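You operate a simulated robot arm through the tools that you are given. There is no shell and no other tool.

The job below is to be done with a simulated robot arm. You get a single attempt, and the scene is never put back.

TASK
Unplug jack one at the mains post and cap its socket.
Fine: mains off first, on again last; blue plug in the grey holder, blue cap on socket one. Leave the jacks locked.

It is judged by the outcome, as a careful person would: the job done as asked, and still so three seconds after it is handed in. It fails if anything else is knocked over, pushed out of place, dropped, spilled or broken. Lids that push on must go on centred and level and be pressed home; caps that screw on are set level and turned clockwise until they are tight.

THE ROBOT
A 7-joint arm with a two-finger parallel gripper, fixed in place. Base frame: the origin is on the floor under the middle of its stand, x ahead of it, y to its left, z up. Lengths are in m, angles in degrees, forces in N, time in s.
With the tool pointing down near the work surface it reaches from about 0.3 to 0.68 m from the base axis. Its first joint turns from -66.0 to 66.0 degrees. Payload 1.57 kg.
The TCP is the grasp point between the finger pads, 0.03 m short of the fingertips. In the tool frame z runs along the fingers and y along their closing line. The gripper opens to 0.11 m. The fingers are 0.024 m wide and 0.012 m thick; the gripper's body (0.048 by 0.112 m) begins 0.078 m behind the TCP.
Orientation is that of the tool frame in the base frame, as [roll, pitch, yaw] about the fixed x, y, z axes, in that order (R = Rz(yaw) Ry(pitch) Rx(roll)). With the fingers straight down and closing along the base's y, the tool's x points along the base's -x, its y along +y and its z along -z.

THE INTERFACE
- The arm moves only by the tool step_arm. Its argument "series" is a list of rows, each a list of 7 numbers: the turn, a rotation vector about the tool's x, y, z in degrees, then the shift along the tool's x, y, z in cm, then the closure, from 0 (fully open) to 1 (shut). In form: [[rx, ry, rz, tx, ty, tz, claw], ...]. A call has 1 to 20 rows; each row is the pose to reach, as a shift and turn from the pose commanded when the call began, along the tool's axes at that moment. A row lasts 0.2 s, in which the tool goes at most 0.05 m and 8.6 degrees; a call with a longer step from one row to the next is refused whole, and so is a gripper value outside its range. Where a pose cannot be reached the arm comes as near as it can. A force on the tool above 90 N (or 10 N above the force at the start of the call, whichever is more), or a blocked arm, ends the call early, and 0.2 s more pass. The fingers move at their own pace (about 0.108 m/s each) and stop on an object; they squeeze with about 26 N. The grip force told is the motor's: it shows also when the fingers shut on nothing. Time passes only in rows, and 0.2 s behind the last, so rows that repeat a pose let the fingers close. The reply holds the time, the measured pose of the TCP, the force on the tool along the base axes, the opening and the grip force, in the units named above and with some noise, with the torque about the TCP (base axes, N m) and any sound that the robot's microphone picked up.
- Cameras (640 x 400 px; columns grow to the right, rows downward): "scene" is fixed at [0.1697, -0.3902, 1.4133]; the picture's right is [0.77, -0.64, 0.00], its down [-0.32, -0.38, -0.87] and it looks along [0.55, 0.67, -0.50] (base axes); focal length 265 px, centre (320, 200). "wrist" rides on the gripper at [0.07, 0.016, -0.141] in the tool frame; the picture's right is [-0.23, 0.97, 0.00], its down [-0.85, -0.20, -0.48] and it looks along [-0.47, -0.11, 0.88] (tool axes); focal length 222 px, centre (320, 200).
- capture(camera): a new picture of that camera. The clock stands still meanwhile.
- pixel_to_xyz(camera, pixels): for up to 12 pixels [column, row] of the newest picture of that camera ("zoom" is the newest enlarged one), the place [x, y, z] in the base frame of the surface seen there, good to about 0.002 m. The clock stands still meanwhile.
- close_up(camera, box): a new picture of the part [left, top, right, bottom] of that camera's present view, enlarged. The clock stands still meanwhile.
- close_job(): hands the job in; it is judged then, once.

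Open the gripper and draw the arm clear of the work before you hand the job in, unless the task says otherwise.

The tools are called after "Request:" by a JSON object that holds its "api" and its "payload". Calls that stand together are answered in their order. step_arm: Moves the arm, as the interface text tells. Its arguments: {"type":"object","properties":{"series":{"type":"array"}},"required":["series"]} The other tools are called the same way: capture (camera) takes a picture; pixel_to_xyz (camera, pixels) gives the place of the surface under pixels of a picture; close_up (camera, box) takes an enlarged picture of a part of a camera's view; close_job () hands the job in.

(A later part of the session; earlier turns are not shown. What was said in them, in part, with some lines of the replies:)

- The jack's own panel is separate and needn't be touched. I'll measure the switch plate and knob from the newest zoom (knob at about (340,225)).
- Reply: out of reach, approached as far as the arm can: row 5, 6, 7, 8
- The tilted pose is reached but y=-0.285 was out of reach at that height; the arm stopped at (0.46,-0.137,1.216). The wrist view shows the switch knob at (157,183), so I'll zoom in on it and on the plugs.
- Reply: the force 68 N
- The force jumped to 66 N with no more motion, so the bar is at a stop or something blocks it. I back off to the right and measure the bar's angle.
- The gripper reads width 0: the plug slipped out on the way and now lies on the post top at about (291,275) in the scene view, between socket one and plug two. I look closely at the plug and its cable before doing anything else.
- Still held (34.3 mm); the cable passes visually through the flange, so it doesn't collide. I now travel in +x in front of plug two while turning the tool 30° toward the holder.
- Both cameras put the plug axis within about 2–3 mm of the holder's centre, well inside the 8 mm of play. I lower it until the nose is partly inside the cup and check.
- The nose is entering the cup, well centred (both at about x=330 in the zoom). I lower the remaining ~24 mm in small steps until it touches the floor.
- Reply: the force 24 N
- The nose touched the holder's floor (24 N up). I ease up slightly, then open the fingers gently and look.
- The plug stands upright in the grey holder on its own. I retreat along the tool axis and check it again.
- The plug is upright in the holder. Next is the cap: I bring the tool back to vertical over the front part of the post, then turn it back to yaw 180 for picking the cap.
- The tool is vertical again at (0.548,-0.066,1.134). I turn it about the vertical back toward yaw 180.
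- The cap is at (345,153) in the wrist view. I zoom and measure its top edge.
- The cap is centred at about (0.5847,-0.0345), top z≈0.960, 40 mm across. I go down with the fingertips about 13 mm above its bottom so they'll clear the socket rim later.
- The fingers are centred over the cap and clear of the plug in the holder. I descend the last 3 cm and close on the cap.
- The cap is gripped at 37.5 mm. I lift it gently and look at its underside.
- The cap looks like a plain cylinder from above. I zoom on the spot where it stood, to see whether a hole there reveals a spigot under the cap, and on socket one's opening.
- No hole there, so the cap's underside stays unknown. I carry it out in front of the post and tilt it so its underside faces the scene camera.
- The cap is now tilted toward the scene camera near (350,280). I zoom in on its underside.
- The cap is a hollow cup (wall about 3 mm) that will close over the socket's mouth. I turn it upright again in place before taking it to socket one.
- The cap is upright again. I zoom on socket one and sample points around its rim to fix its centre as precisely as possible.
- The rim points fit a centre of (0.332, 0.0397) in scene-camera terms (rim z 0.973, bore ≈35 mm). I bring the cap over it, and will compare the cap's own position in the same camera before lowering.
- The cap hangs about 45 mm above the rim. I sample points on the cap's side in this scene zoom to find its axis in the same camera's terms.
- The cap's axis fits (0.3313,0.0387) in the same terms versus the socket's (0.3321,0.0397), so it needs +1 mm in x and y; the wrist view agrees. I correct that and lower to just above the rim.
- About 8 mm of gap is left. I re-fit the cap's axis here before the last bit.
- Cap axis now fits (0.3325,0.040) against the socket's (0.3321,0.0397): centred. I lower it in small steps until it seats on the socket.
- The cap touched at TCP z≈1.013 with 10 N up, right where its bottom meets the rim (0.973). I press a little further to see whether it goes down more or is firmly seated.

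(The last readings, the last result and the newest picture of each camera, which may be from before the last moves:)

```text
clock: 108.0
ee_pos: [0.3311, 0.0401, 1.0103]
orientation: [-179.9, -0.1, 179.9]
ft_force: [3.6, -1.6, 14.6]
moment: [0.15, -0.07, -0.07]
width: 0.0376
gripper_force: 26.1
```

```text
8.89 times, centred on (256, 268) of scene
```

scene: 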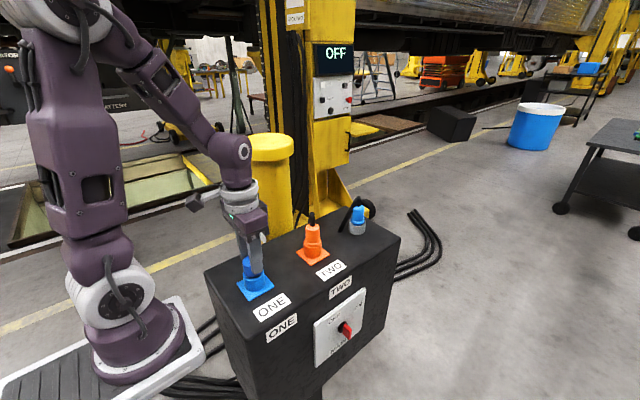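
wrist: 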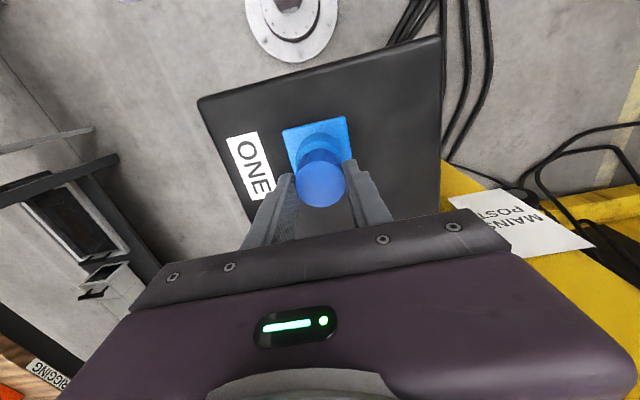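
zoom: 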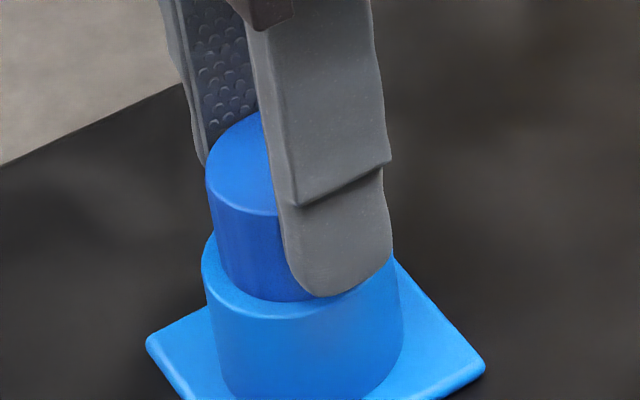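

The fingers slid about 2 mm down the cap while the cap itself stayed. I measure the height of the cap's top to see how it sits.

Request:
{"api": "pixel_to_xyz", "payload": {"camera": "zoom", "pixels": [[225, 170], [240, 150], [250, 180], [235, 190], [225, 250], [240, 270], [260, 290], [215, 220], [220, 285], [240, 305], [270, 312], [330, 305]]}}

```text
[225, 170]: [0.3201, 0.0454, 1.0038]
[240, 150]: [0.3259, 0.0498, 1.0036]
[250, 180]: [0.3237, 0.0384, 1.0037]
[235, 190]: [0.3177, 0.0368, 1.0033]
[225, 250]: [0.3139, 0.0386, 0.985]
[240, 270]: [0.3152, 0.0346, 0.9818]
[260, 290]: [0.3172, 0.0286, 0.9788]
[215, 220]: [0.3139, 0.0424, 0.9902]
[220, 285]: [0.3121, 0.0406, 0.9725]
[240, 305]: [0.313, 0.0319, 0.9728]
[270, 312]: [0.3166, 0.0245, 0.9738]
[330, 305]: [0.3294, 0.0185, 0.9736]
```

The cap's top is at 1.0036, exactly its own height above the rim (0.9735), level and centred at about (0.332,0.040). While still holding it I test whether it is a screw cap by turning it clockwise and watching torque and height.

Request:
{"api": "step_arm", "payload": {"series": [[0, 0, 4, 0, 0, -0.1, 1], [0, 0, 10, 0, 0, -0.1, 1], [0, 0, 16, 0, 0, -0.1, 1], [0, 0, 22, 0, 0, -0.1, 1], [0, 0, 28, 0, 0, -0.1, 1], [0, 0, 34, 0, 0, -0.1, 1], [0, 0, 40, 0, 0, -0.1, 1], [0, 0, 46, 0, 0, -0.1, 1], [0, 0, 52, 0, 0, -0.1, 1], [0, 0, 58, 0, 0, -0.1, 1], [0, 0, 60, 0, 0, -0.1, 1], [0, 0, 60, 0, 0, -0.1, 1]]}}

Request:
{"api": "close_up", "payload": {"camera": "scene", "box": [238, 245, 274, 290]}}

Request:
{"api": "pixel_to_xyz", "payload": {"camera": "zoom", "pixels": [[225, 170], [240, 150], [230, 185], [215, 165], [225, 250], [240, 270], [260, 290], [215, 220]]}}

```text
clock: 110.6
ee_pos: [0.3312, 0.0395, 1.0117]
orientation: [-179.8, 0.0, 120.0]
ft_force: [-0.6, -0.7, 0.2]
moment: [-0.03, 0.02, 0.02]
width: 0.0376
gripper_force: 26.3
```

```text
8.89 times, centred on (256, 268) of scene
```

zoom: 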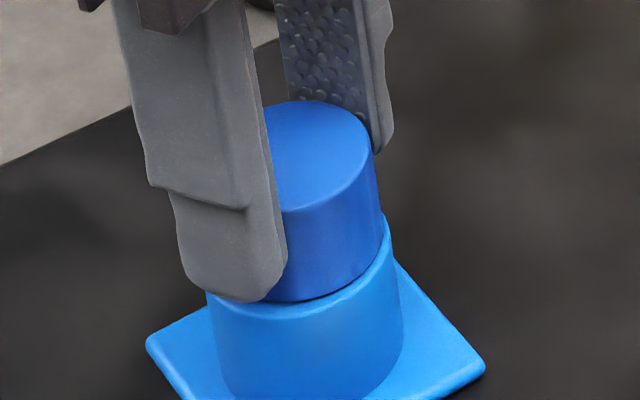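

```text
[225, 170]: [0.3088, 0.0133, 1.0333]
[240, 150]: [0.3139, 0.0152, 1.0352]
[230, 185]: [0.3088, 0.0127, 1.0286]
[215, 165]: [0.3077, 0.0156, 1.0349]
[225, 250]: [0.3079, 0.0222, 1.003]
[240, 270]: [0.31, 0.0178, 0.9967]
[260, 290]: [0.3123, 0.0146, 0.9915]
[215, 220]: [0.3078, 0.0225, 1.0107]
```

No torque built up (0.02 N m), so it isn't a screw cap. I check the cap's height and centring from the points now visible.

Request:
{"api": "pixel_to_xyz", "payload": {"camera": "zoom", "pixels": [[320, 150], [300, 120], [345, 140], [310, 195], [360, 165], [300, 250], [330, 250], [350, 235], [370, 205], [300, 285], [340, 275], [375, 235]]}}

Request:
{"api": "close_up", "payload": {"camera": "wrist", "box": [285, 110, 365, 200]}}

```text
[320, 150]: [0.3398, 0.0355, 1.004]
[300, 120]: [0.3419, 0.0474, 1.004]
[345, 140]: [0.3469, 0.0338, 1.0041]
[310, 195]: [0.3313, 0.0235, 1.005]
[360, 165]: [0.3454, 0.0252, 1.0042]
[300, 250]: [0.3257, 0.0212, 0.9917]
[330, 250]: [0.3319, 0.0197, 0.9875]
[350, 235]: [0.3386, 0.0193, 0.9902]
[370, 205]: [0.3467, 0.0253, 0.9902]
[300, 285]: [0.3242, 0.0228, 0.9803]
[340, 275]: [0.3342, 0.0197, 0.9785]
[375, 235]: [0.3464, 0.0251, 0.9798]
```

```text
4.44 times, centred on (325, 155) of wrist
```

zoom: 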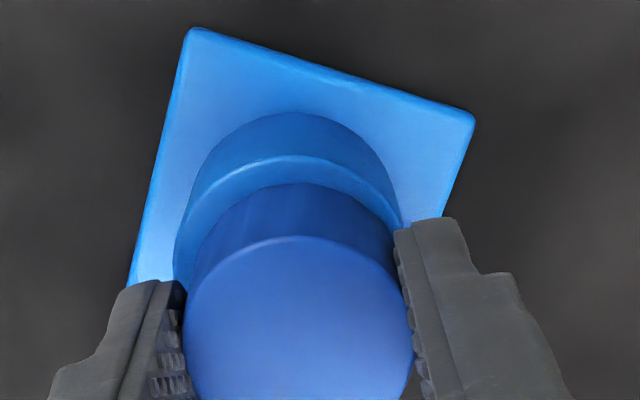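

The cap is level (top 1.004 all over) and about 1 mm off centre by the combined fit. I nudge it by 0.7 mm in −x and +y, then open the fingers.

Request:
{"api": "step_arm", "payload": {"series": [[0, 0, 0, 0.05, -0.015, 0, 1], [0, 0, 0, 0.1, -0.03, 0, 1], [0, 0, 0, 0.1, -0.03, 0, 1], [0, 0, 0, 0.1, -0.03, 0, 0.64], [0, 0, 0, 0.1, -0.03, 0, 0.6], [0, 0, 0, 0.1, -0.03, 0, 0.5], [0, 0, 0, 0.1, -0.03, 0, 0.4], [0, 0, 0, 0.1, -0.03, 0, 0.4], [0, 0, 0, 0.1, -0.03, -1, 0.4], [0, 0, 0, 0.1, -0.03, -3, 0.4], [0, 0, 0, 0.1, -0.03, -6, 0.4], [0, 0, 0, 0.1, -0.03, -9, 0.4], [0, 0, 0, 0.1, -0.03, -9, 0.4]]}}

Request:
{"api": "close_up", "payload": {"camera": "scene", "box": [238, 245, 274, 300]}}

Request:
{"api": "capture", "payload": {"camera": "wrist"}}

Request:
{"api": "close_up", "payload": {"camera": "wrist", "box": [285, 90, 365, 180]}}

```text
clock: 113.4
ee_pos: [0.33, 0.0412, 1.1026]
orientation: [-180.0, 0.1, 120.0]
ft_force: [-0.7, -0.4, -0.2]
moment: [0.03, 0.02, 0.01]
width: 0.0658
gripper_force: 0.1
```

```text
7.27 times, centred on (256, 272) of scene
```

zoom: 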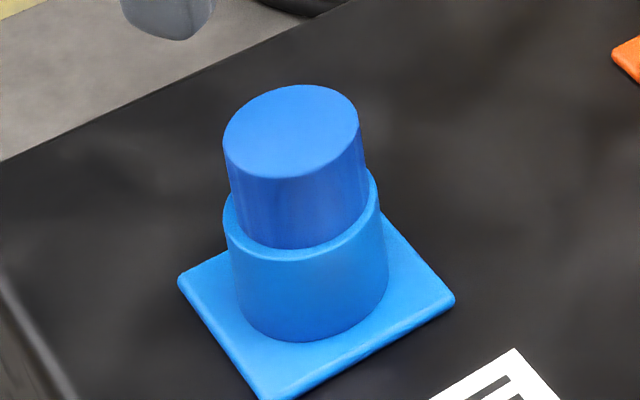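

```text
taken
```

wrist: 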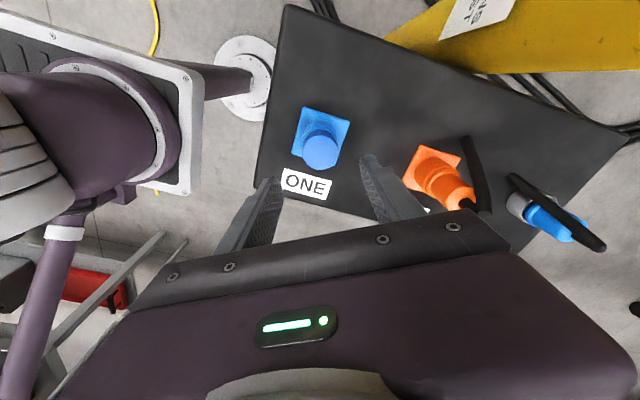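

```text
4.44 times, centred on (325, 135) of wrist
```

zoom: 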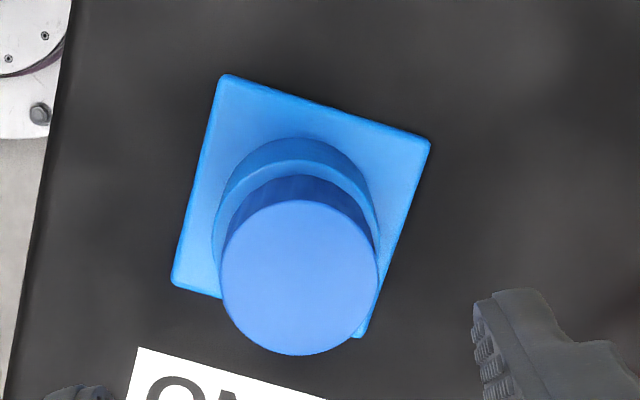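

The cap sits on the socket by itself. I sample around its top edge to check level and centring.

Request:
{"api": "close_up", "payload": {"camera": "scene", "box": [238, 245, 274, 290]}}

Request:
{"api": "pixel_to_xyz", "payload": {"camera": "zoom", "pixels": [[305, 85], [350, 95], [373, 118], [365, 150], [335, 178], [290, 195], [245, 190], [215, 172], [210, 140], [230, 110], [265, 90], [290, 140]]}}

```text
8.89 times, centred on (256, 268) of scene
```

zoom: 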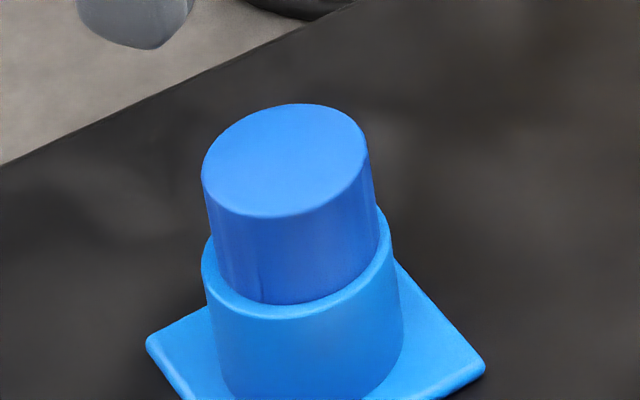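

```text
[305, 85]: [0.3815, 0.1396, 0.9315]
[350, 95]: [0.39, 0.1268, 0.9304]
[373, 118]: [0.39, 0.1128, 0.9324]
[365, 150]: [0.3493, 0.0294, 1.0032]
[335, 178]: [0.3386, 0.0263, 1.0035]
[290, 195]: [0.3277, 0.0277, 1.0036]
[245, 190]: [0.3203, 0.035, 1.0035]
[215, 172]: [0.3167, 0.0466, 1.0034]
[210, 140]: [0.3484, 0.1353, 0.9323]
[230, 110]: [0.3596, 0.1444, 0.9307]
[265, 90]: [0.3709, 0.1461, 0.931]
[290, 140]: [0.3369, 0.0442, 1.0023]
```

The top ellipse spans columns 201–369 and rows 103–217; I sample points just inside its edge.

Request:
{"api": "pixel_to_xyz", "payload": {"camera": "zoom", "pixels": [[206, 175], [365, 145], [300, 107], [272, 213], [342, 117], [228, 203], [238, 127], [332, 195], [255, 240], [300, 300], [260, 295], [375, 230]]}}

```text
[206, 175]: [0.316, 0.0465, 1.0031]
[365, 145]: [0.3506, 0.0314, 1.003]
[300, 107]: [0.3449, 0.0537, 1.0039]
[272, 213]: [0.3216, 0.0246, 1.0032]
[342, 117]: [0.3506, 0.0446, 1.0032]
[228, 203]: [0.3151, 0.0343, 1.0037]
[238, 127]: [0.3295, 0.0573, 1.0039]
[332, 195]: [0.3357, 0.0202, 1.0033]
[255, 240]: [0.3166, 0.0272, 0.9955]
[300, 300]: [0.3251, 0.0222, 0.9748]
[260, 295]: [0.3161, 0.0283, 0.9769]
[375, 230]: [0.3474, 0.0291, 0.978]
```

The cap is level and centred within about 1 mm (top centre (0.3330,0.0391) against socket (0.3321,0.0397)). To be sure it is pressed home, I close the fingers above it and press down on the middle of its top.

Request:
{"api": "step_arm", "payload": {"series": [[0, 0, 0, 0, 0, 0, 0.7], [0, 0, 0, 0, 0, 0, 1], [0, 0, 0, 0, 0, 1.5, 1], [0, 0, 0, 0, 0, 3.5, 1], [0, 0, 0, 0, 0, 5.5, 1], [0, 0, 0, 0, 0, 6.3, 1], [0, 0, 0, 0, 0, 6.6, 1], [0, 0, 0, 0, 0, 6.8, 1], [0, 0, 0, 0, 0, 7.0, 1], [0, 0, 0, 0, 0, 7.0, 1]]}}

Request:
{"api": "close_up", "payload": {"camera": "scene", "box": [238, 235, 274, 290]}}

```text
clock: 115.6
ee_pos: [0.3302, 0.0408, 1.0317]
orientation: [-179.9, 0.0, 120.0]
ft_force: [-1.2, -0.7, 3.7]
moment: [-0.03, 0.0, -0.01]
width: 0.0002
gripper_force: 21.5
```

```text
7.27 times, centred on (256, 262) of scene
```

zoom: 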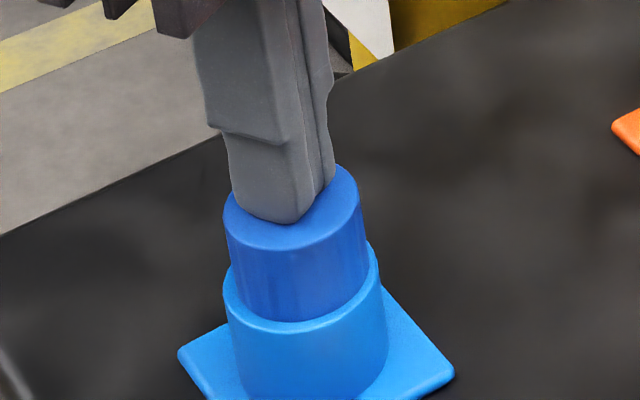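

Contact on the cap's top (3.7 N) with the fingertips in the middle. I press further in 1 mm steps.

Request:
{"api": "step_arm", "payload": {"series": [[0, 0, 0, 0, 0, 0.1, 1], [0, 0, 0, 0, 0, 0.2, 1], [0, 0, 0, 0, 0, 0.3, 1], [0, 0, 0, 0, 0, 0.4, 1], [0, 0, 0, 0, 0, 0.4, 1]]}}

Request:
{"api": "close_up", "payload": {"camera": "scene", "box": [238, 235, 274, 290]}}

```text
clock: 116.4
ee_pos: [0.3312, 0.0405, 1.0307]
orientation: [180.0, 0.1, 120.0]
ft_force: [-11.3, -1.4, 42.0]
moment: [0.02, 0.39, -0.04]
width: 0.0002
gripper_force: 21.4
stopped in row 3: the force on the tool passed its limit at 100 N (the readings are from after the stop); the commanded pose is now the measured one
```

```text
7.27 times, centred on (256, 262) of scene
```

zoom: 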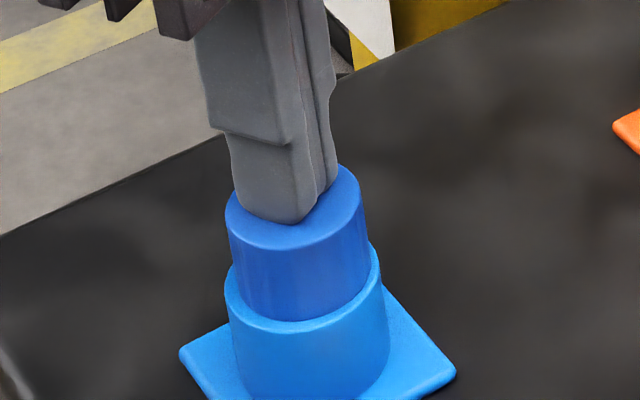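

The force rose to the 100 N limit with no further motion, so the cap is firmly seated on the rim. I lift off and check it stayed put.

Request:
{"api": "step_arm", "payload": {"series": [[0, 0, 0, 0, 0, -0.3, 1], [0, 0, 0, 0, 0, -1.2, 1], [0, 0, 0, 0, 0, -3, 1], [0, 0, 0, 0, 0, -6, 1], [0, 0, 0, 0, 0, -10, 1], [0, 0, 0, 0, 0, -14, 1], [0, 0, 0, 0, 0, -14, 1]]}}

Request:
{"api": "capture", "payload": {"camera": "scene"}}

Request:
{"api": "close_up", "payload": {"camera": "scene", "box": [238, 245, 274, 290]}}

Request:
{"api": "pixel_to_xyz", "payload": {"camera": "zoom", "pixels": [[206, 175], [365, 145], [300, 107], [272, 213], [342, 117], [228, 203], [238, 127], [332, 195], [255, 240], [300, 300], [260, 295], [375, 230]]}}

Request:
{"api": "capture", "payload": {"camera": "wrist"}}

```text
clock: 118.0
ee_pos: [0.3317, 0.0413, 1.1699]
orientation: [179.9, 0.2, 120.1]
ft_force: [0.3, 0.1, 0.4]
moment: [-0.01, 0.0, -0.01]
width: 0.0002
gripper_force: 21.0
```

```text
taken
```

scene: 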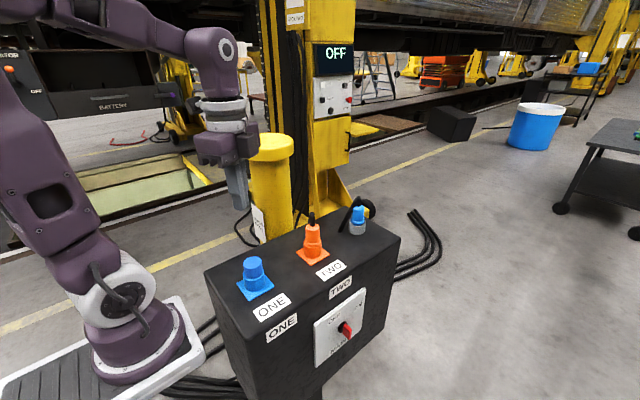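

```text
8.89 times, centred on (256, 268) of scene
```

zoom: 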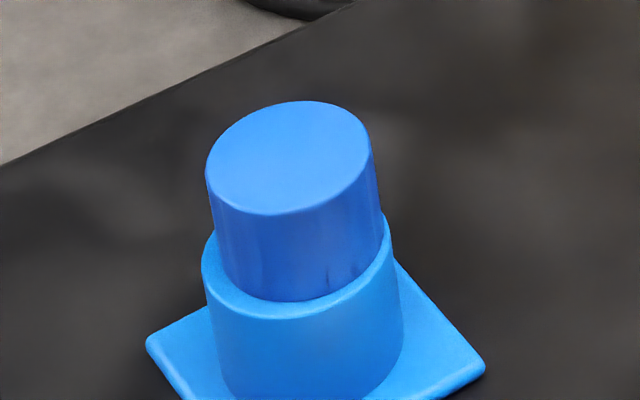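

```text
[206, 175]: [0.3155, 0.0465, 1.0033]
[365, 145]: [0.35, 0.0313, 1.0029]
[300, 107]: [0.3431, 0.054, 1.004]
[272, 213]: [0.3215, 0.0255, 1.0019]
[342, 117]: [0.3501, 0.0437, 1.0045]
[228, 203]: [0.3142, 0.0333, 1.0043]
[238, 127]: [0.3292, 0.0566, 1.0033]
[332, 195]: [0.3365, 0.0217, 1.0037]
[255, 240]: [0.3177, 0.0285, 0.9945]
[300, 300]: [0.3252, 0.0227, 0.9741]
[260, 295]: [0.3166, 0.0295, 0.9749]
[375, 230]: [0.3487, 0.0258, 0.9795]
```

```text
taken
```

wrist: 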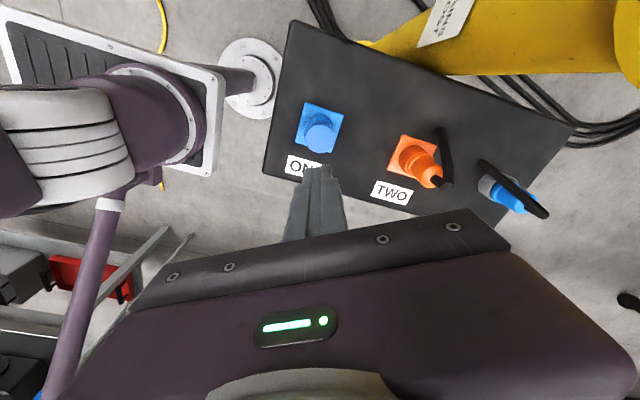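

The cap shifted slightly under the press (its outline moved about 3 px in the zoom). I re-measure its top edge with points matched to the new outline.

Request:
{"api": "pixel_to_xyz", "payload": {"camera": "zoom", "pixels": [[210, 172], [368, 142], [303, 104], [275, 211], [345, 115], [232, 200], [242, 124], [335, 192]]}}

Request:
{"api": "close_up", "payload": {"camera": "wrist", "box": [290, 90, 350, 170]}}

```text
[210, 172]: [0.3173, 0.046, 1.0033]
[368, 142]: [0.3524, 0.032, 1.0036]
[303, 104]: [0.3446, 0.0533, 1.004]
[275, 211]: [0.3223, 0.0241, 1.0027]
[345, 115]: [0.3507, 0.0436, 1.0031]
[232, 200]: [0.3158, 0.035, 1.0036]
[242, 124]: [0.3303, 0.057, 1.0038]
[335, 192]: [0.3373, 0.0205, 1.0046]
```

```text
5.00 times, centred on (320, 130) of wrist
```

zoom: 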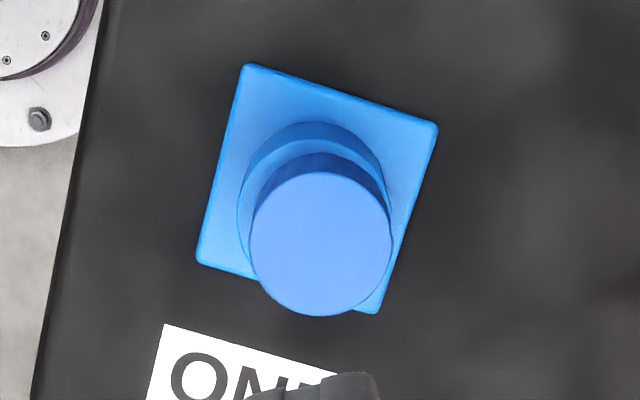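

The cap is now about 1.7 mm off in x (both cameras agree). I'll re-grip it low on its side with the fingers just above the rim and ease it back to the centre.

Request:
{"api": "step_arm", "payload": {"series": [[0, 0, 0, -0.17, -0.04, 1, 0.4], [0, 0, 0, -0.17, -0.04, 4, 0.4], [0, 0, 0, -0.17, -0.04, 8, 0.4], [0, 0, 0, -0.17, -0.04, 11.5, 0.4], [0, 0, 0, -0.17, -0.04, 14, 0.4], [0, 0, 0, -0.17, -0.04, 15.2, 0.4], [0, 0, 0, -0.17, -0.04, 15.4, 0.4], [0, 0, 0, -0.17, -0.04, 15.4, 0.6], [0, 0, 0, -0.17, -0.04, 15.4, 0.64], [0, 0, 0, -0.17, -0.04, 15.4, 0.7], [0, 0, 0, -0.17, -0.04, 15.4, 0.7]]}}

Request:
{"api": "close_up", "payload": {"camera": "scene", "box": [238, 245, 274, 290]}}

Request:
{"api": "close_up", "payload": {"camera": "wrist", "box": [285, 110, 365, 200]}}

```text
clock: 120.4
ee_pos: [0.331, 0.0384, 1.0166]
orientation: [179.8, 0.2, 120.0]
ft_force: [-0.1, -0.5, -1.0]
moment: [0.01, -0.03, 0.01]
width: 0.0374
gripper_force: 25.4
```

```text
8.89 times, centred on (256, 268) of scene
```

zoom: 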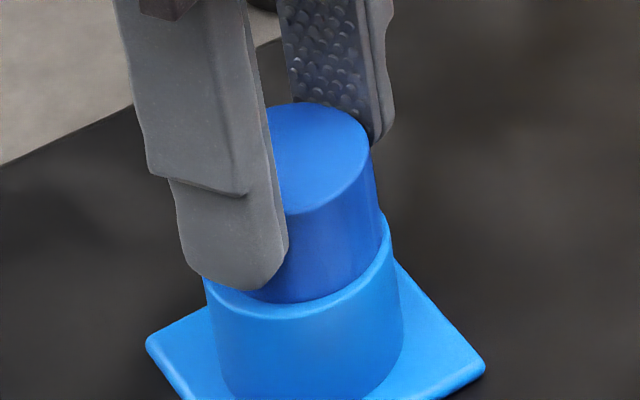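

```text
4.44 times, centred on (325, 155) of wrist
```

zoom: 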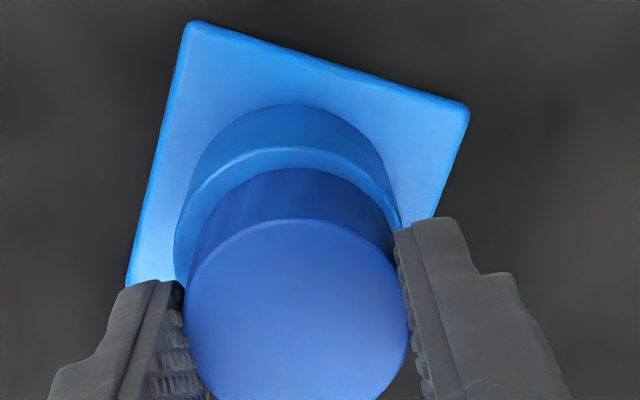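

The cap is gripped again, fingertips above the rim. I measure its present offset from the visible parts before shifting it.

Request:
{"api": "pixel_to_xyz", "payload": {"camera": "zoom", "pixels": [[300, 105], [345, 116], [366, 140], [360, 165], [335, 192], [300, 210], [300, 280], [330, 275], [355, 255], [374, 225], [320, 240], [360, 210]]}}

Request:
{"api": "capture", "payload": {"camera": "wrist"}}

Request:
{"api": "close_up", "payload": {"camera": "wrist", "box": [290, 130, 350, 180]}}

Request:
{"api": "pixel_to_xyz", "payload": {"camera": "zoom", "pixels": [[200, 150], [250, 110], [300, 100], [350, 105], [400, 130], [440, 170], [180, 180], [300, 140], [250, 160], [350, 150], [400, 175], [220, 190]]}}

```text
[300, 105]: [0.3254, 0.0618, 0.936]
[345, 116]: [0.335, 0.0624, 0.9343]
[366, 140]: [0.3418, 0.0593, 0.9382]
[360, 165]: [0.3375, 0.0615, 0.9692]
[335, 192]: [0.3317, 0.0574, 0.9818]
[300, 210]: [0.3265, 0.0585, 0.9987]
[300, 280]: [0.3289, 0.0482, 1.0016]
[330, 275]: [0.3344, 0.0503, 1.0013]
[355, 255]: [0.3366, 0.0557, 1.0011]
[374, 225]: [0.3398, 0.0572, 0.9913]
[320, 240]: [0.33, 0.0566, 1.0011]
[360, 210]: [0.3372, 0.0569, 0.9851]
```

```text
taken
```

wrist: 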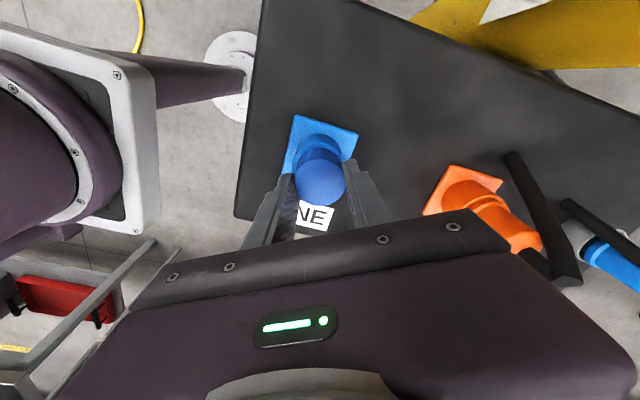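

```text
8.00 times, centred on (320, 155) of wrist
```

zoom: 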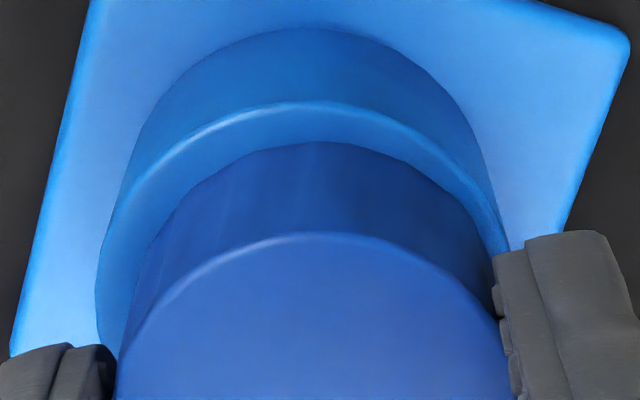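

```text
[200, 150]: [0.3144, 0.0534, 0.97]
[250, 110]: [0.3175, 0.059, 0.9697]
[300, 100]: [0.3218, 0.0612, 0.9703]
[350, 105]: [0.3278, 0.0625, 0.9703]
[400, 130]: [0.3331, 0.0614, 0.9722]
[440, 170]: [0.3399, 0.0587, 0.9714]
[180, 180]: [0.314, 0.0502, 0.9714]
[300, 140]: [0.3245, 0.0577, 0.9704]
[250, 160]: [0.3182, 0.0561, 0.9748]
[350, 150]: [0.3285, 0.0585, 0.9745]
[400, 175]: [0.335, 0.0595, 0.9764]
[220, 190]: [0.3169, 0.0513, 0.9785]
```

In the wrist zoom the rim's arc is centred at column ~306 and the cap's bottom arc at ~318 (about 1.4 mm too far along the closing axis); the back gap is right. I slide the cap 1.4 mm back and check again.

Request:
{"api": "step_arm", "payload": {"series": [[0, 0, 0, 0, -0.05, -0.02, 0.7], [0, 0, 0, 0.01, -0.1, -0.02, 0.7], [0, 0, 0, 0.02, -0.14, -0.02, 0.7], [0, 0, 0, 0.02, -0.14, -0.02, 0.7]]}}

Request:
{"api": "close_up", "payload": {"camera": "wrist", "box": [290, 130, 350, 180]}}

Request:
{"api": "close_up", "payload": {"camera": "scene", "box": [238, 245, 274, 290]}}

```text
clock: 121.4
ee_pos: [0.3307, 0.0377, 1.016]
orientation: [179.9, 0.1, 120.1]
ft_force: [-0.3, -0.4, -0.6]
moment: [-0.03, 0.01, 0.0]
width: 0.0378
gripper_force: 25.8
```

```text
8.00 times, centred on (320, 155) of wrist
```

zoom: 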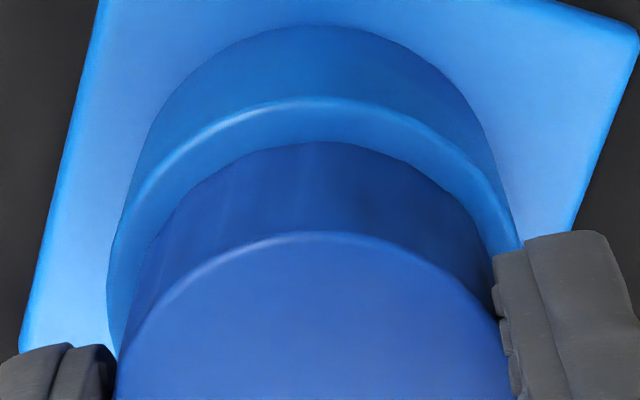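

```text
8.89 times, centred on (256, 268) of scene
```

zoom: 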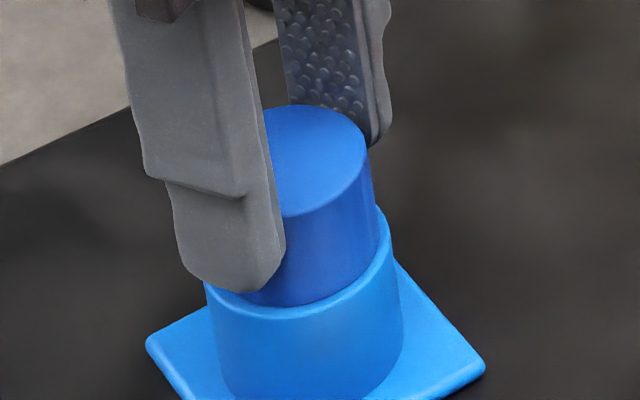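

Now the arcs are centred within about 0.4 mm. I release the cap gently and lift away.

Request:
{"api": "step_arm", "payload": {"series": [[0, 0, 0, 0, 0, 0, 0.65], [0, 0, 0, 0, 0, 0, 0.62], [0, 0, 0, 0, 0, 0, 0.55], [0, 0, 0, 0, 0, 0, 0.4], [0, 0, 0, 0, 0, 0, 0.4], [0, 0, 0, 0, 0, -1, 0.4], [0, 0, 0, 0, 0, -3, 0.4], [0, 0, 0, 0, 0, -6, 0.4], [0, 0, 0, 0, 0, -10, 0.4], [0, 0, 0, 0, 0, -15, 0.4], [0, 0, 0, 0, 0, -15, 0.4]]}}

Request:
{"api": "close_up", "payload": {"camera": "scene", "box": [238, 245, 274, 290]}}

Request:
{"api": "pixel_to_xyz", "payload": {"camera": "zoom", "pixels": [[207, 175], [365, 145], [300, 107], [272, 213], [342, 117], [228, 203], [238, 127], [332, 195]]}}

Request:
{"api": "close_up", "payload": {"camera": "wrist", "box": [290, 80, 350, 170]}}

```text
clock: 123.8
ee_pos: [0.3311, 0.0408, 1.1681]
orientation: [179.8, 0.1, 120.1]
ft_force: [-0.6, -1.0, 0.1]
moment: [-0.01, 0.01, -0.02]
width: 0.0657
gripper_force: 0.1
```

```text
8.89 times, centred on (256, 268) of scene
```

zoom: 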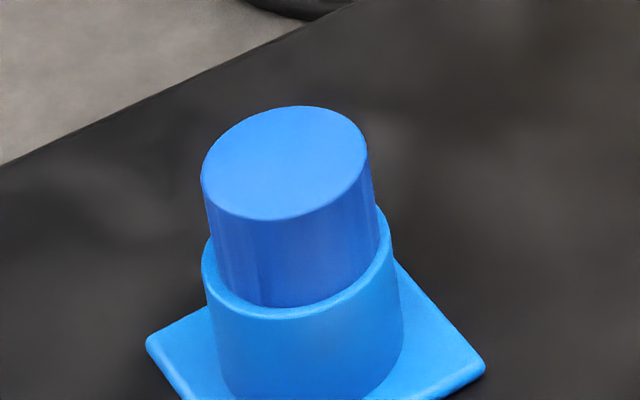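

```text
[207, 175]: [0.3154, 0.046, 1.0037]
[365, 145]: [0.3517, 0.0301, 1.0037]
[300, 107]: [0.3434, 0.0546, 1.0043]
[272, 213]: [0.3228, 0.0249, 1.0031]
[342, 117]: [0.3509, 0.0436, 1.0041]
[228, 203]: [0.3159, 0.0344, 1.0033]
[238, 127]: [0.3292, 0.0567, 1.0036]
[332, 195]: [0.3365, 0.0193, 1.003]
```

```text
4.44 times, centred on (320, 125) of wrist
```

zoom: 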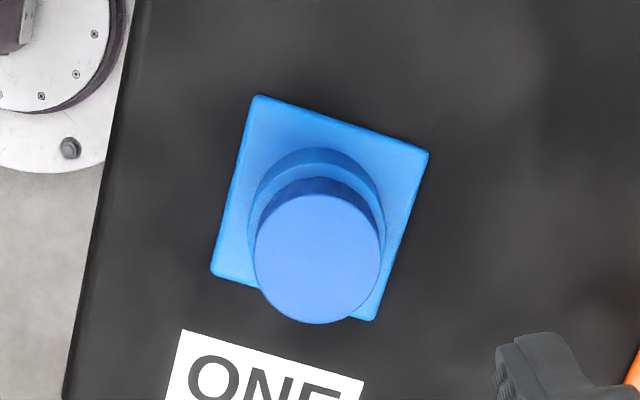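

The cap is centred and level on socket one. Now the last step is the mains: I bring the closed gripper out in front of the post, turning back to yaw 180.

Request:
{"api": "step_arm", "payload": {"series": [[0, 0, -5, -2, -0.1, 0, 0.6], [0, 0, -11, -4.5, -0.3, 0.2, 1], [0, 0, -17, -7.5, -0.5, 0.6, 1], [0, 0, -24, -10.5, -0.7, 1.2, 1], [0, 0, -31, -13.5, -0.9, 2, 1], [0, 0, -38, -16.5, -1.1, 3, 1], [0, 0, -45, -19.5, -1.3, 4, 1], [0, 0, -51, -22.5, -1.5, 5.2, 1], [0, 0, -56, -25, -1.65, 6.2, 1], [0, 0, -60, -26.8, -1.75, 6.8, 1], [0, 0, -60, -26.8, -1.75, 6.8, 1]]}}

Request:
{"api": "capture", "payload": {"camera": "scene"}}

Request:
{"api": "close_up", "payload": {"camera": "scene", "box": [220, 190, 400, 310]}}

```text
clock: 126.2
ee_pos: [0.4496, -0.2014, 1.0996]
orientation: [-179.9, 0.2, -179.8]
ft_force: [0.9, 0.8, -0.6]
moment: [0.0, -0.03, -0.02]
width: 0.0002
gripper_force: 20.8
```

```text
taken
```

scene: 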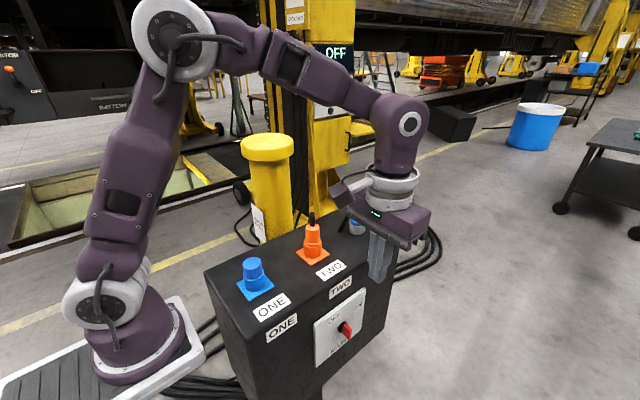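

```text
3.33 times, centred on (310, 250) of scene
```

zoom: 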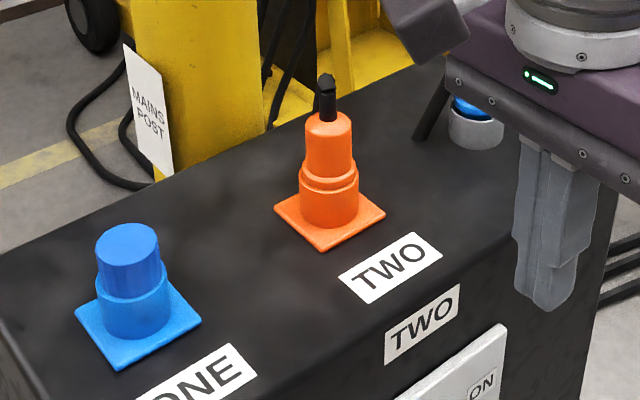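

All objects on the post are in place. I tilt the tool 30° and go down to the standoff above-left of the knob.

Request:
{"api": "step_arm", "payload": {"series": [[-4, 0, 0, -0.3, 0.2, 2.5, 1], [-9, 0, 0, -0.7, 0.6, 6, 1], [-14, 0, 0, -1.1, 1.2, 9.5, 1], [-19, 0, 0, -1.5, 2, 13, 1], [-24, 0, 0, -1.9, 2.9, 16.3, 1], [-28, 0, 0, -2.2, 3.7, 18.8, 1], [-30, 0, 0, -2.34, 4.14, 19.96, 1], [-30, 0, 0, -2.34, 4.14, 19.96, 1]]}}

Request:
{"api": "capture", "payload": {"camera": "wrist"}}

Request:
{"api": "close_up", "payload": {"camera": "scene", "box": [300, 270, 430, 360]}}

```text
clock: 128.0
ee_pos: [0.4735, -0.1609, 0.9002]
orientation: [150.1, 0.1, 179.9]
ft_force: [-0.8, -0.4, -0.4]
moment: [0.0, 0.05, -0.02]
width: 0.0
gripper_force: 20.8
```

```text
taken
```

wrist: 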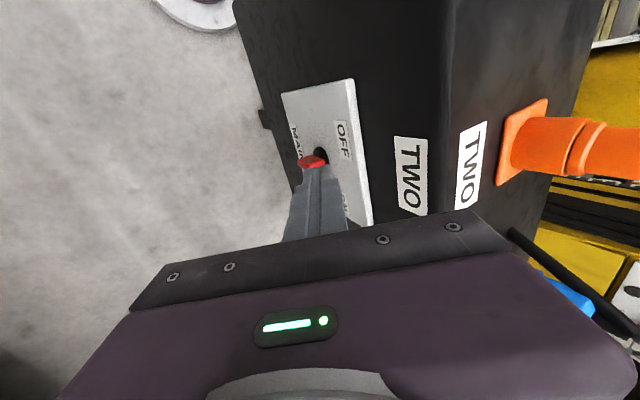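

```text
4.44 times, centred on (365, 315) of scene
```

zoom: 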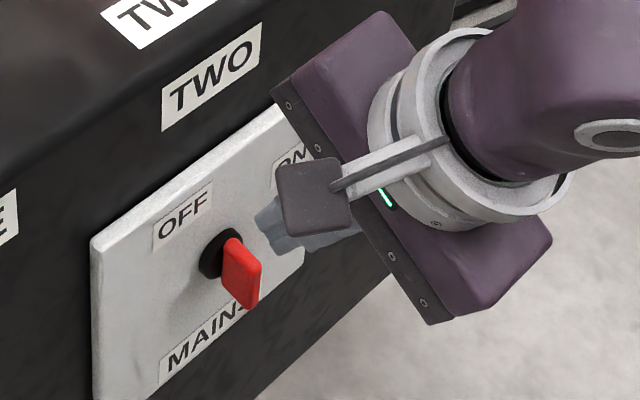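

The bar is vertical (OFF). I come down on its left side with the fingertips at the height of its upper half.

Request:
{"api": "step_arm", "payload": {"series": [[0, 0, 0, 0.35, -0.1, 2.5, 1], [0, 0, 0, 0.35, -0.5, 5.2, 1], [0, 0, 0, 0.35, -1.1, 8, 1], [0, 0, 0, 0.35, -1.73, 10.57, 1], [0, 0, 0, 0.35, -1.73, 10.57, 1]]}}

Request:
{"api": "close_up", "payload": {"camera": "wrist", "box": [260, 60, 400, 240]}}

Request:
{"api": "close_up", "payload": {"camera": "scene", "box": [300, 270, 430, 360]}}

```text
clock: 129.2
ee_pos: [0.4722, -0.1228, 0.7987]
orientation: [150.1, 0.2, -180.0]
ft_force: [0.3, 0.1, 0.0]
moment: [0.0, 0.01, -0.02]
width: 0.0
gripper_force: 21.1
```

```text
2.22 times, centred on (330, 150) of wrist
```

zoom: 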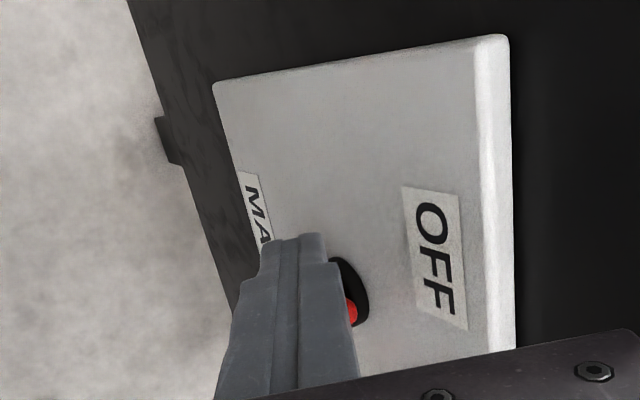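

```text
4.44 times, centred on (365, 315) of scene
```

zoom: 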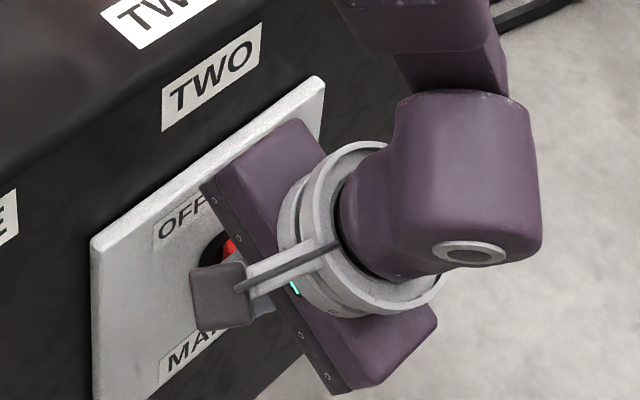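

The fingertips are left of the bar. I push right (+x) in small steps.

Request:
{"api": "step_arm", "payload": {"series": [[0, 0, 0, -0.5, 0, 0, 1], [0, 0, 0, -1.0, 0, 0, 1], [0, 0, 0, -1.3, 0, 0, 1], [0, 0, 0, -1.6, 0, 0, 1], [0, 0, 0, -1.9, 0, 0, 1], [0, 0, 0, -2.2, 0, 0, 1], [0, 0, 0, -2.2, 0, 0, 1]]}}

Request:
{"api": "close_up", "payload": {"camera": "wrist", "box": [260, 60, 400, 240]}}

Request:
{"api": "capture", "payload": {"camera": "scene"}}

```text
clock: 130.8
ee_pos: [0.4934, -0.1226, 0.8011]
orientation: [150.1, 0.2, 180.0]
ft_force: [0.2, -0.6, -0.5]
moment: [0.03, 0.0, 0.02]
width: 0.0001
gripper_force: 20.9
```

```text
2.22 times, centred on (330, 150) of wrist
```

zoom: 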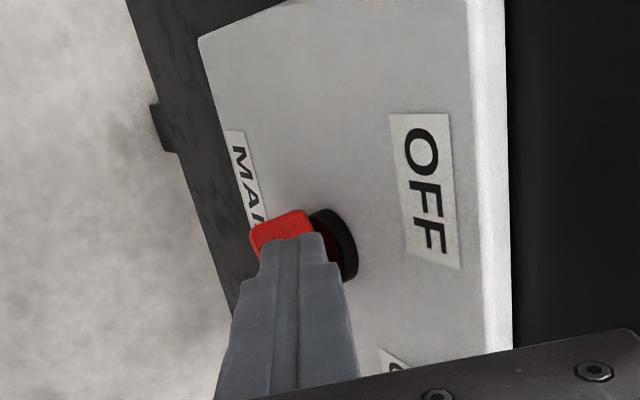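

```text
taken
```

scene: 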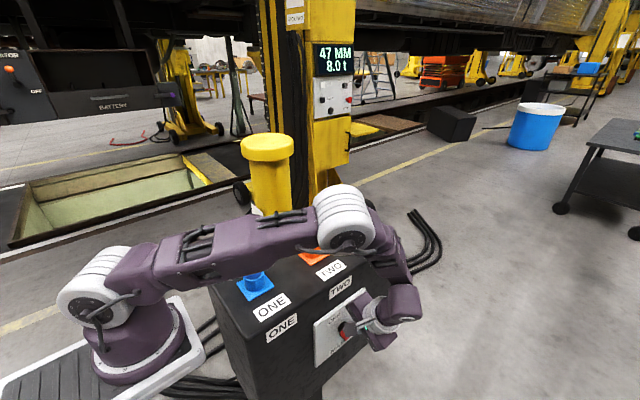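

The jack's display is back to "47 MM 8.0 t", so the mains is on. I push a little further so the handle sits fully at ON, watching the force.

Request:
{"api": "step_arm", "payload": {"series": [[0, 0, 0, -0.15, 0, 0, 1], [0, 0, 0, -0.3, 0, 0, 1], [0, 0, 0, -0.4, 0, 0, 1], [0, 0, 0, -0.5, 0, 0, 1], [0, 0, 0, -0.5, 0, 0, 1]]}}

Request:
{"api": "close_up", "payload": {"camera": "wrist", "box": [260, 60, 400, 240]}}

Request:
{"api": "close_up", "payload": {"camera": "scene", "box": [335, 310, 367, 345]}}

```text
clock: 132.0
ee_pos: [0.494, -0.124, 0.7998]
orientation: [149.9, -0.2, -179.7]
ft_force: [-38.1, -7.9, 12.4]
moment: [-0.18, 1.06, 0.15]
width: 0.0
gripper_force: 21.3
```

```text
2.22 times, centred on (330, 150) of wrist
```

zoom: 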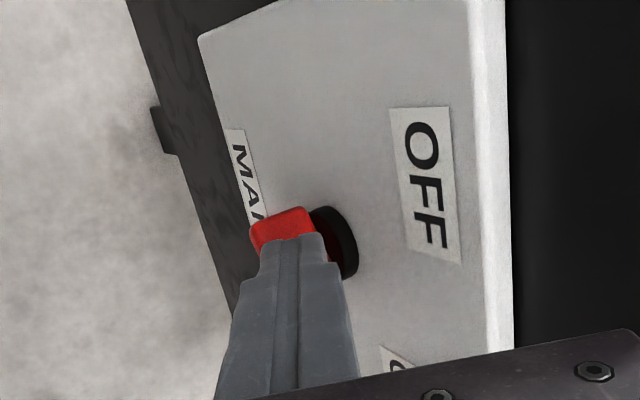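

```text
11.43 times, centred on (351, 328) of scene
```

zoom: 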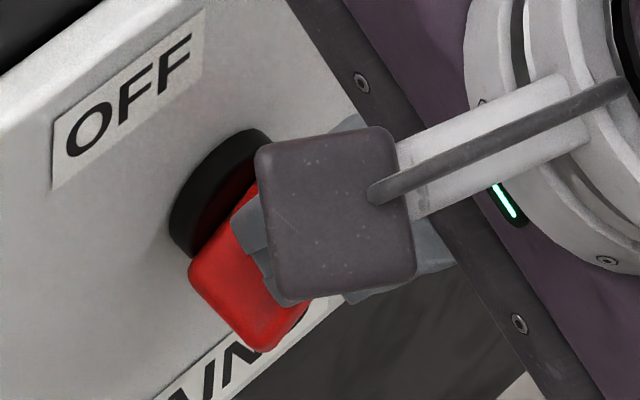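

The handle is against its ON stop (38 N, no further motion). I back off to the left and retreat along the tool axis, then check the handle and display.

Request:
{"api": "step_arm", "payload": {"series": [[0, 0, 0, 0.5, 0, 0, 1], [0, 0, 0, 1.5, 0, 0, 1], [0, 0, 0, 1.5, 0, -3, 1], [0, 0, 0, 1.5, 0, -7, 1], [0, 0, 0, 1.5, 0, -11, 1], [0, 0, 0, 1.5, 0, -15, 1], [0, 0, 0, 1.5, 0, -15, 1]]}}

Request:
{"api": "capture", "payload": {"camera": "scene"}}

Request:
{"api": "close_up", "payload": {"camera": "scene", "box": [310, 285, 374, 370]}}

Request:
{"api": "pixel_to_xyz", "payload": {"camera": "zoom", "pixels": [[345, 182], [380, 208], [310, 225], [340, 260], [345, 220]]}}

Request:
{"api": "close_up", "payload": {"camera": "scene", "box": [280, 0, 376, 130]}}

```text
clock: 133.6
ee_pos: [0.4826, -0.1979, 0.9309]
orientation: [150.1, 0.1, -179.9]
ft_force: [-0.1, -0.5, 0.0]
moment: [-0.03, 0.01, -0.01]
width: 0.0001
gripper_force: 21.7
```

```text
taken
```

scene: 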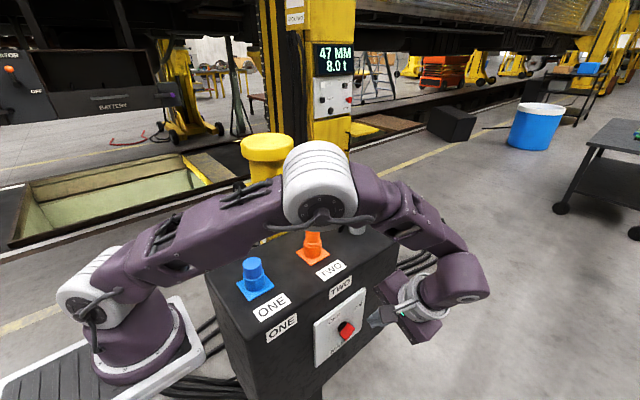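

```text
4.71 times, centred on (342, 328) of scene
```

zoom: 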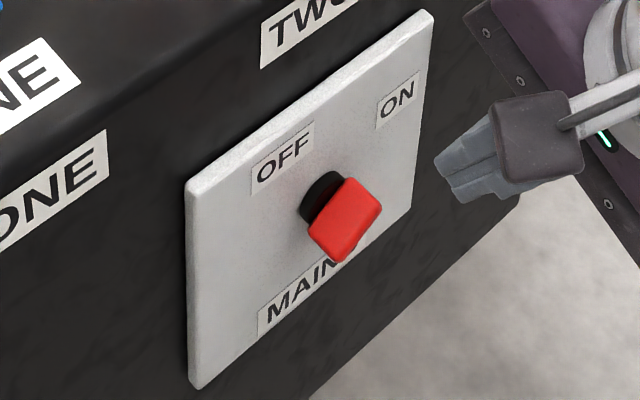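

```text
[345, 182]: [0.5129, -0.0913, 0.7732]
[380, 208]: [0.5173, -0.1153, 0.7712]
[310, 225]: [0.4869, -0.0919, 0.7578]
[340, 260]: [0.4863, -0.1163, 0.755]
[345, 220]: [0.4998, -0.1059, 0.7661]
```

```text
3.08 times, centred on (328, 65) of scene
```

zoom: 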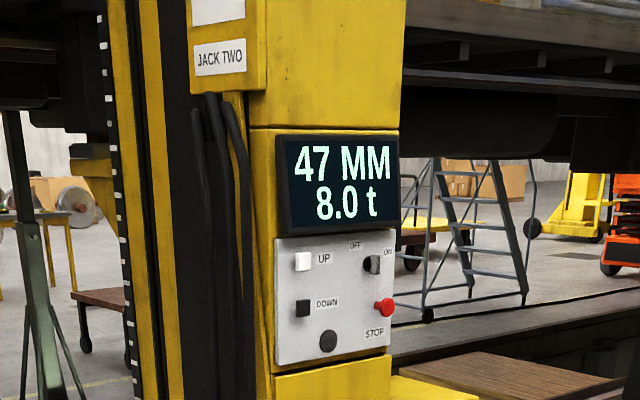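

The handle is back exactly in its original ON position and the display reads as at the start. I raise the arm clear, open the gripper, and make a last check of the post.

Request:
{"api": "step_arm", "payload": {"series": [[0, 0, 0, 0.5, 1.2, -2.5, 1], [0, 0, 0, 1.2, 2.8, -5.5, 1], [3, 0, 0, 2.2, 4.8, -8.3, 1], [7, 0, 0, 3.3, 7.1, -11, 0.8], [11, 0, 0, 4.5, 9.4, -13.7, 0.5], [15, 0, 0, 5.7, 11.7, -16.4, 0.2], [19, 0, 0, 6.9, 14, -19, 0], [23, 0, 0, 8.1, 16.3, -21.4, 0], [27, 0, 0, 9.3, 18.4, -23.5, 0], [30, 0, 0, 10.26, 20.1, -25.23, 0], [30, 0, 0, 10.26, 20.1, -25.23, 0]]}}

Request:
{"api": "capture", "payload": {"camera": "scene"}}

Request:
{"api": "close_up", "payload": {"camera": "scene", "box": [220, 190, 400, 310]}}

Request:
{"api": "capture", "payload": {"camera": "wrist"}}

```text
clock: 136.0
ee_pos: [0.3767, -0.1495, 1.2495]
orientation: [-180.0, 0.2, -180.0]
ft_force: [0.3, -0.5, 0.8]
moment: [0.02, 0.02, 0.01]
width: 0.1102
gripper_force: 0.1
```

```text
taken
```

scene: 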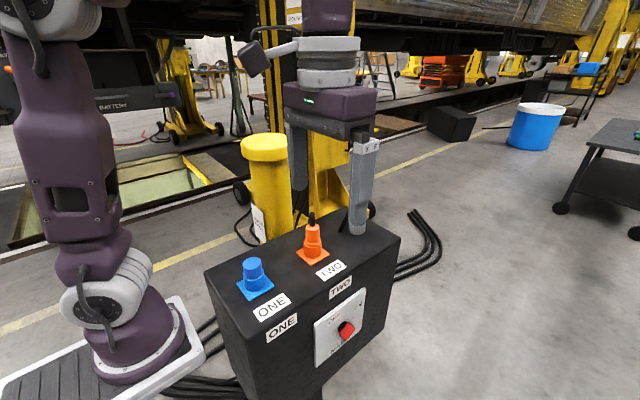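

```text
3.33 times, centred on (310, 250) of scene
```

zoom: 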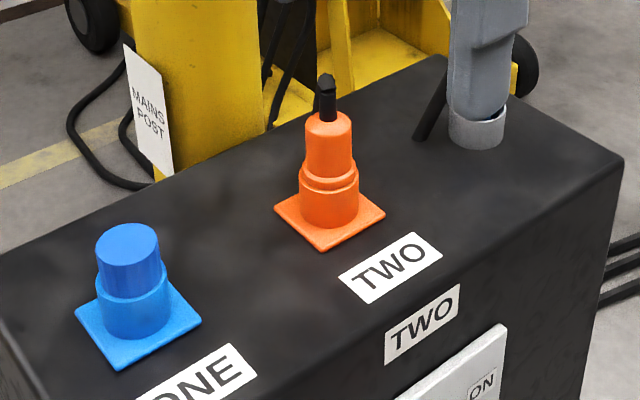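

```text
taken
```

wrist: 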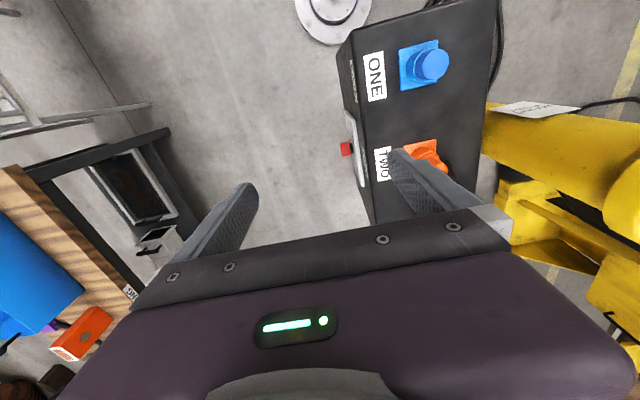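

The finger hides the holder in this view, so I move the arm up near its starting pose and look once more.

Request:
{"api": "step_arm", "payload": {"series": [[0, 0, 0, 0.3, 2.5, -1, 0], [0, 0, 0, 0.7, 5.5, -2.2, 0], [0, 0, 0, 1.1, 8.5, -3.4, 0], [0, 0, 0, 1.4, 11.5, -4.5, 0], [0, 0, 0, 1.6, 14.3, -5.5, 0], [0, 0, 0, 1.6, 14.3, -5.5, 0]]}}

Request:
{"api": "capture", "payload": {"camera": "scene"}}

Request:
{"api": "close_up", "payload": {"camera": "scene", "box": [325, 190, 389, 260]}}

Request:
{"api": "close_up", "payload": {"camera": "scene", "box": [230, 240, 280, 305]}}

Request:
{"api": "capture", "payload": {"camera": "wrist"}}

```text
clock: 137.4
ee_pos: [0.3617, -0.0048, 1.3035]
orientation: [-179.9, 0.2, 179.9]
ft_force: [-0.7, 0.7, -0.5]
moment: [-0.01, 0.02, -0.01]
width: 0.1101
gripper_force: 0.0
```

```text
taken
```

scene: 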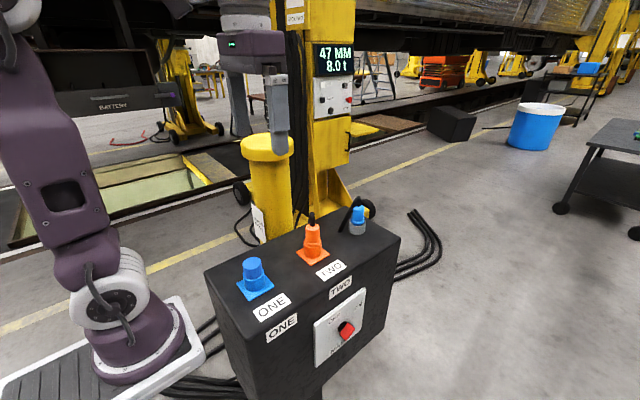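

```text
5.71 times, centred on (357, 225) of scene
```

zoom: 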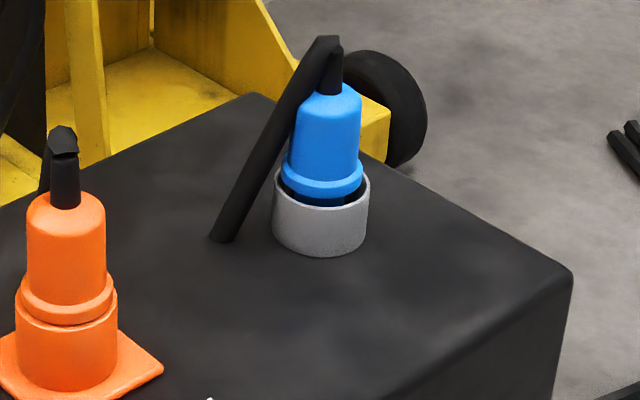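

```text
6.15 times, centred on (255, 272) of scene
```

zoom: 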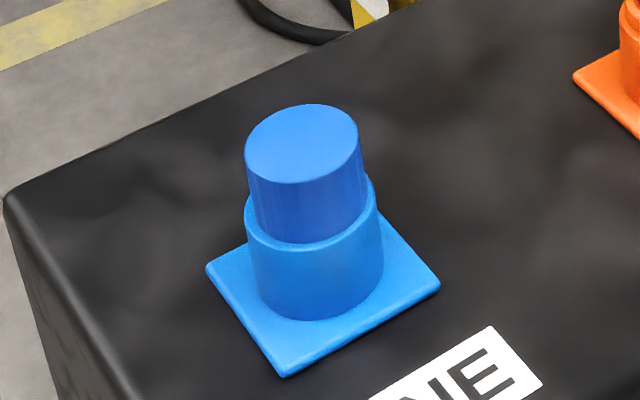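

```text
taken
```

wrist: 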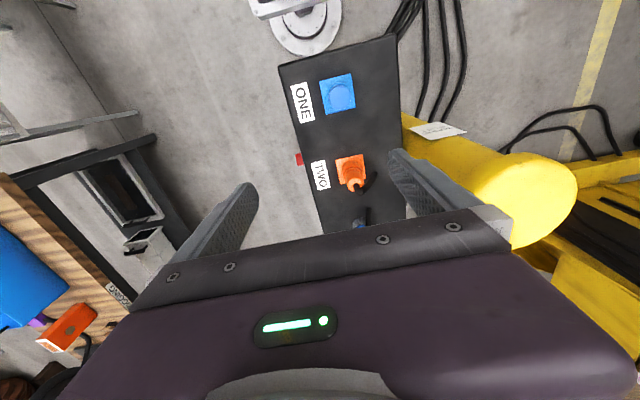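

The final check shows the mains switch at ON with the display live. The blue plug is upright in the grey holder, the blue cap is level and centred on socket one, and plug two and the jacks are untouched. The gripper is open and clear, so I hand the job in.

Request:
{"api": "close_job", "payload": {}}

```text
The job is handed in.
```

The job is handed in. Jack one is unplugged and its socket is capped, but I dropped the blue plug once along the way.

- **Mains:** I switched it off first; the jack display read OFF. I switched it back on last, and the display went back to "47 MM 8.0 t".
- **Blue plug:** it stands upright in the grey holder.
- **Blue cap:** it sits level on the rim of socket one, within about 1 mm of centre. It did not go down any further under a 100 N press. Turning it clockwise built up no torque, so it is not a screw cap.
- **Jacks:** I did not touch the jack controls or plug two.

**The drop:** on the first carry, the blue plug slipped out of the grip and fell onto the top of the post. It landed between socket one and plug two, and I saw nothing else moved. I don't know why it slipped. To get a better grip I stood it back in socket one while the mains was off, then carried it slowly to the holder.

The gripper is open and the arm is clear of the post.
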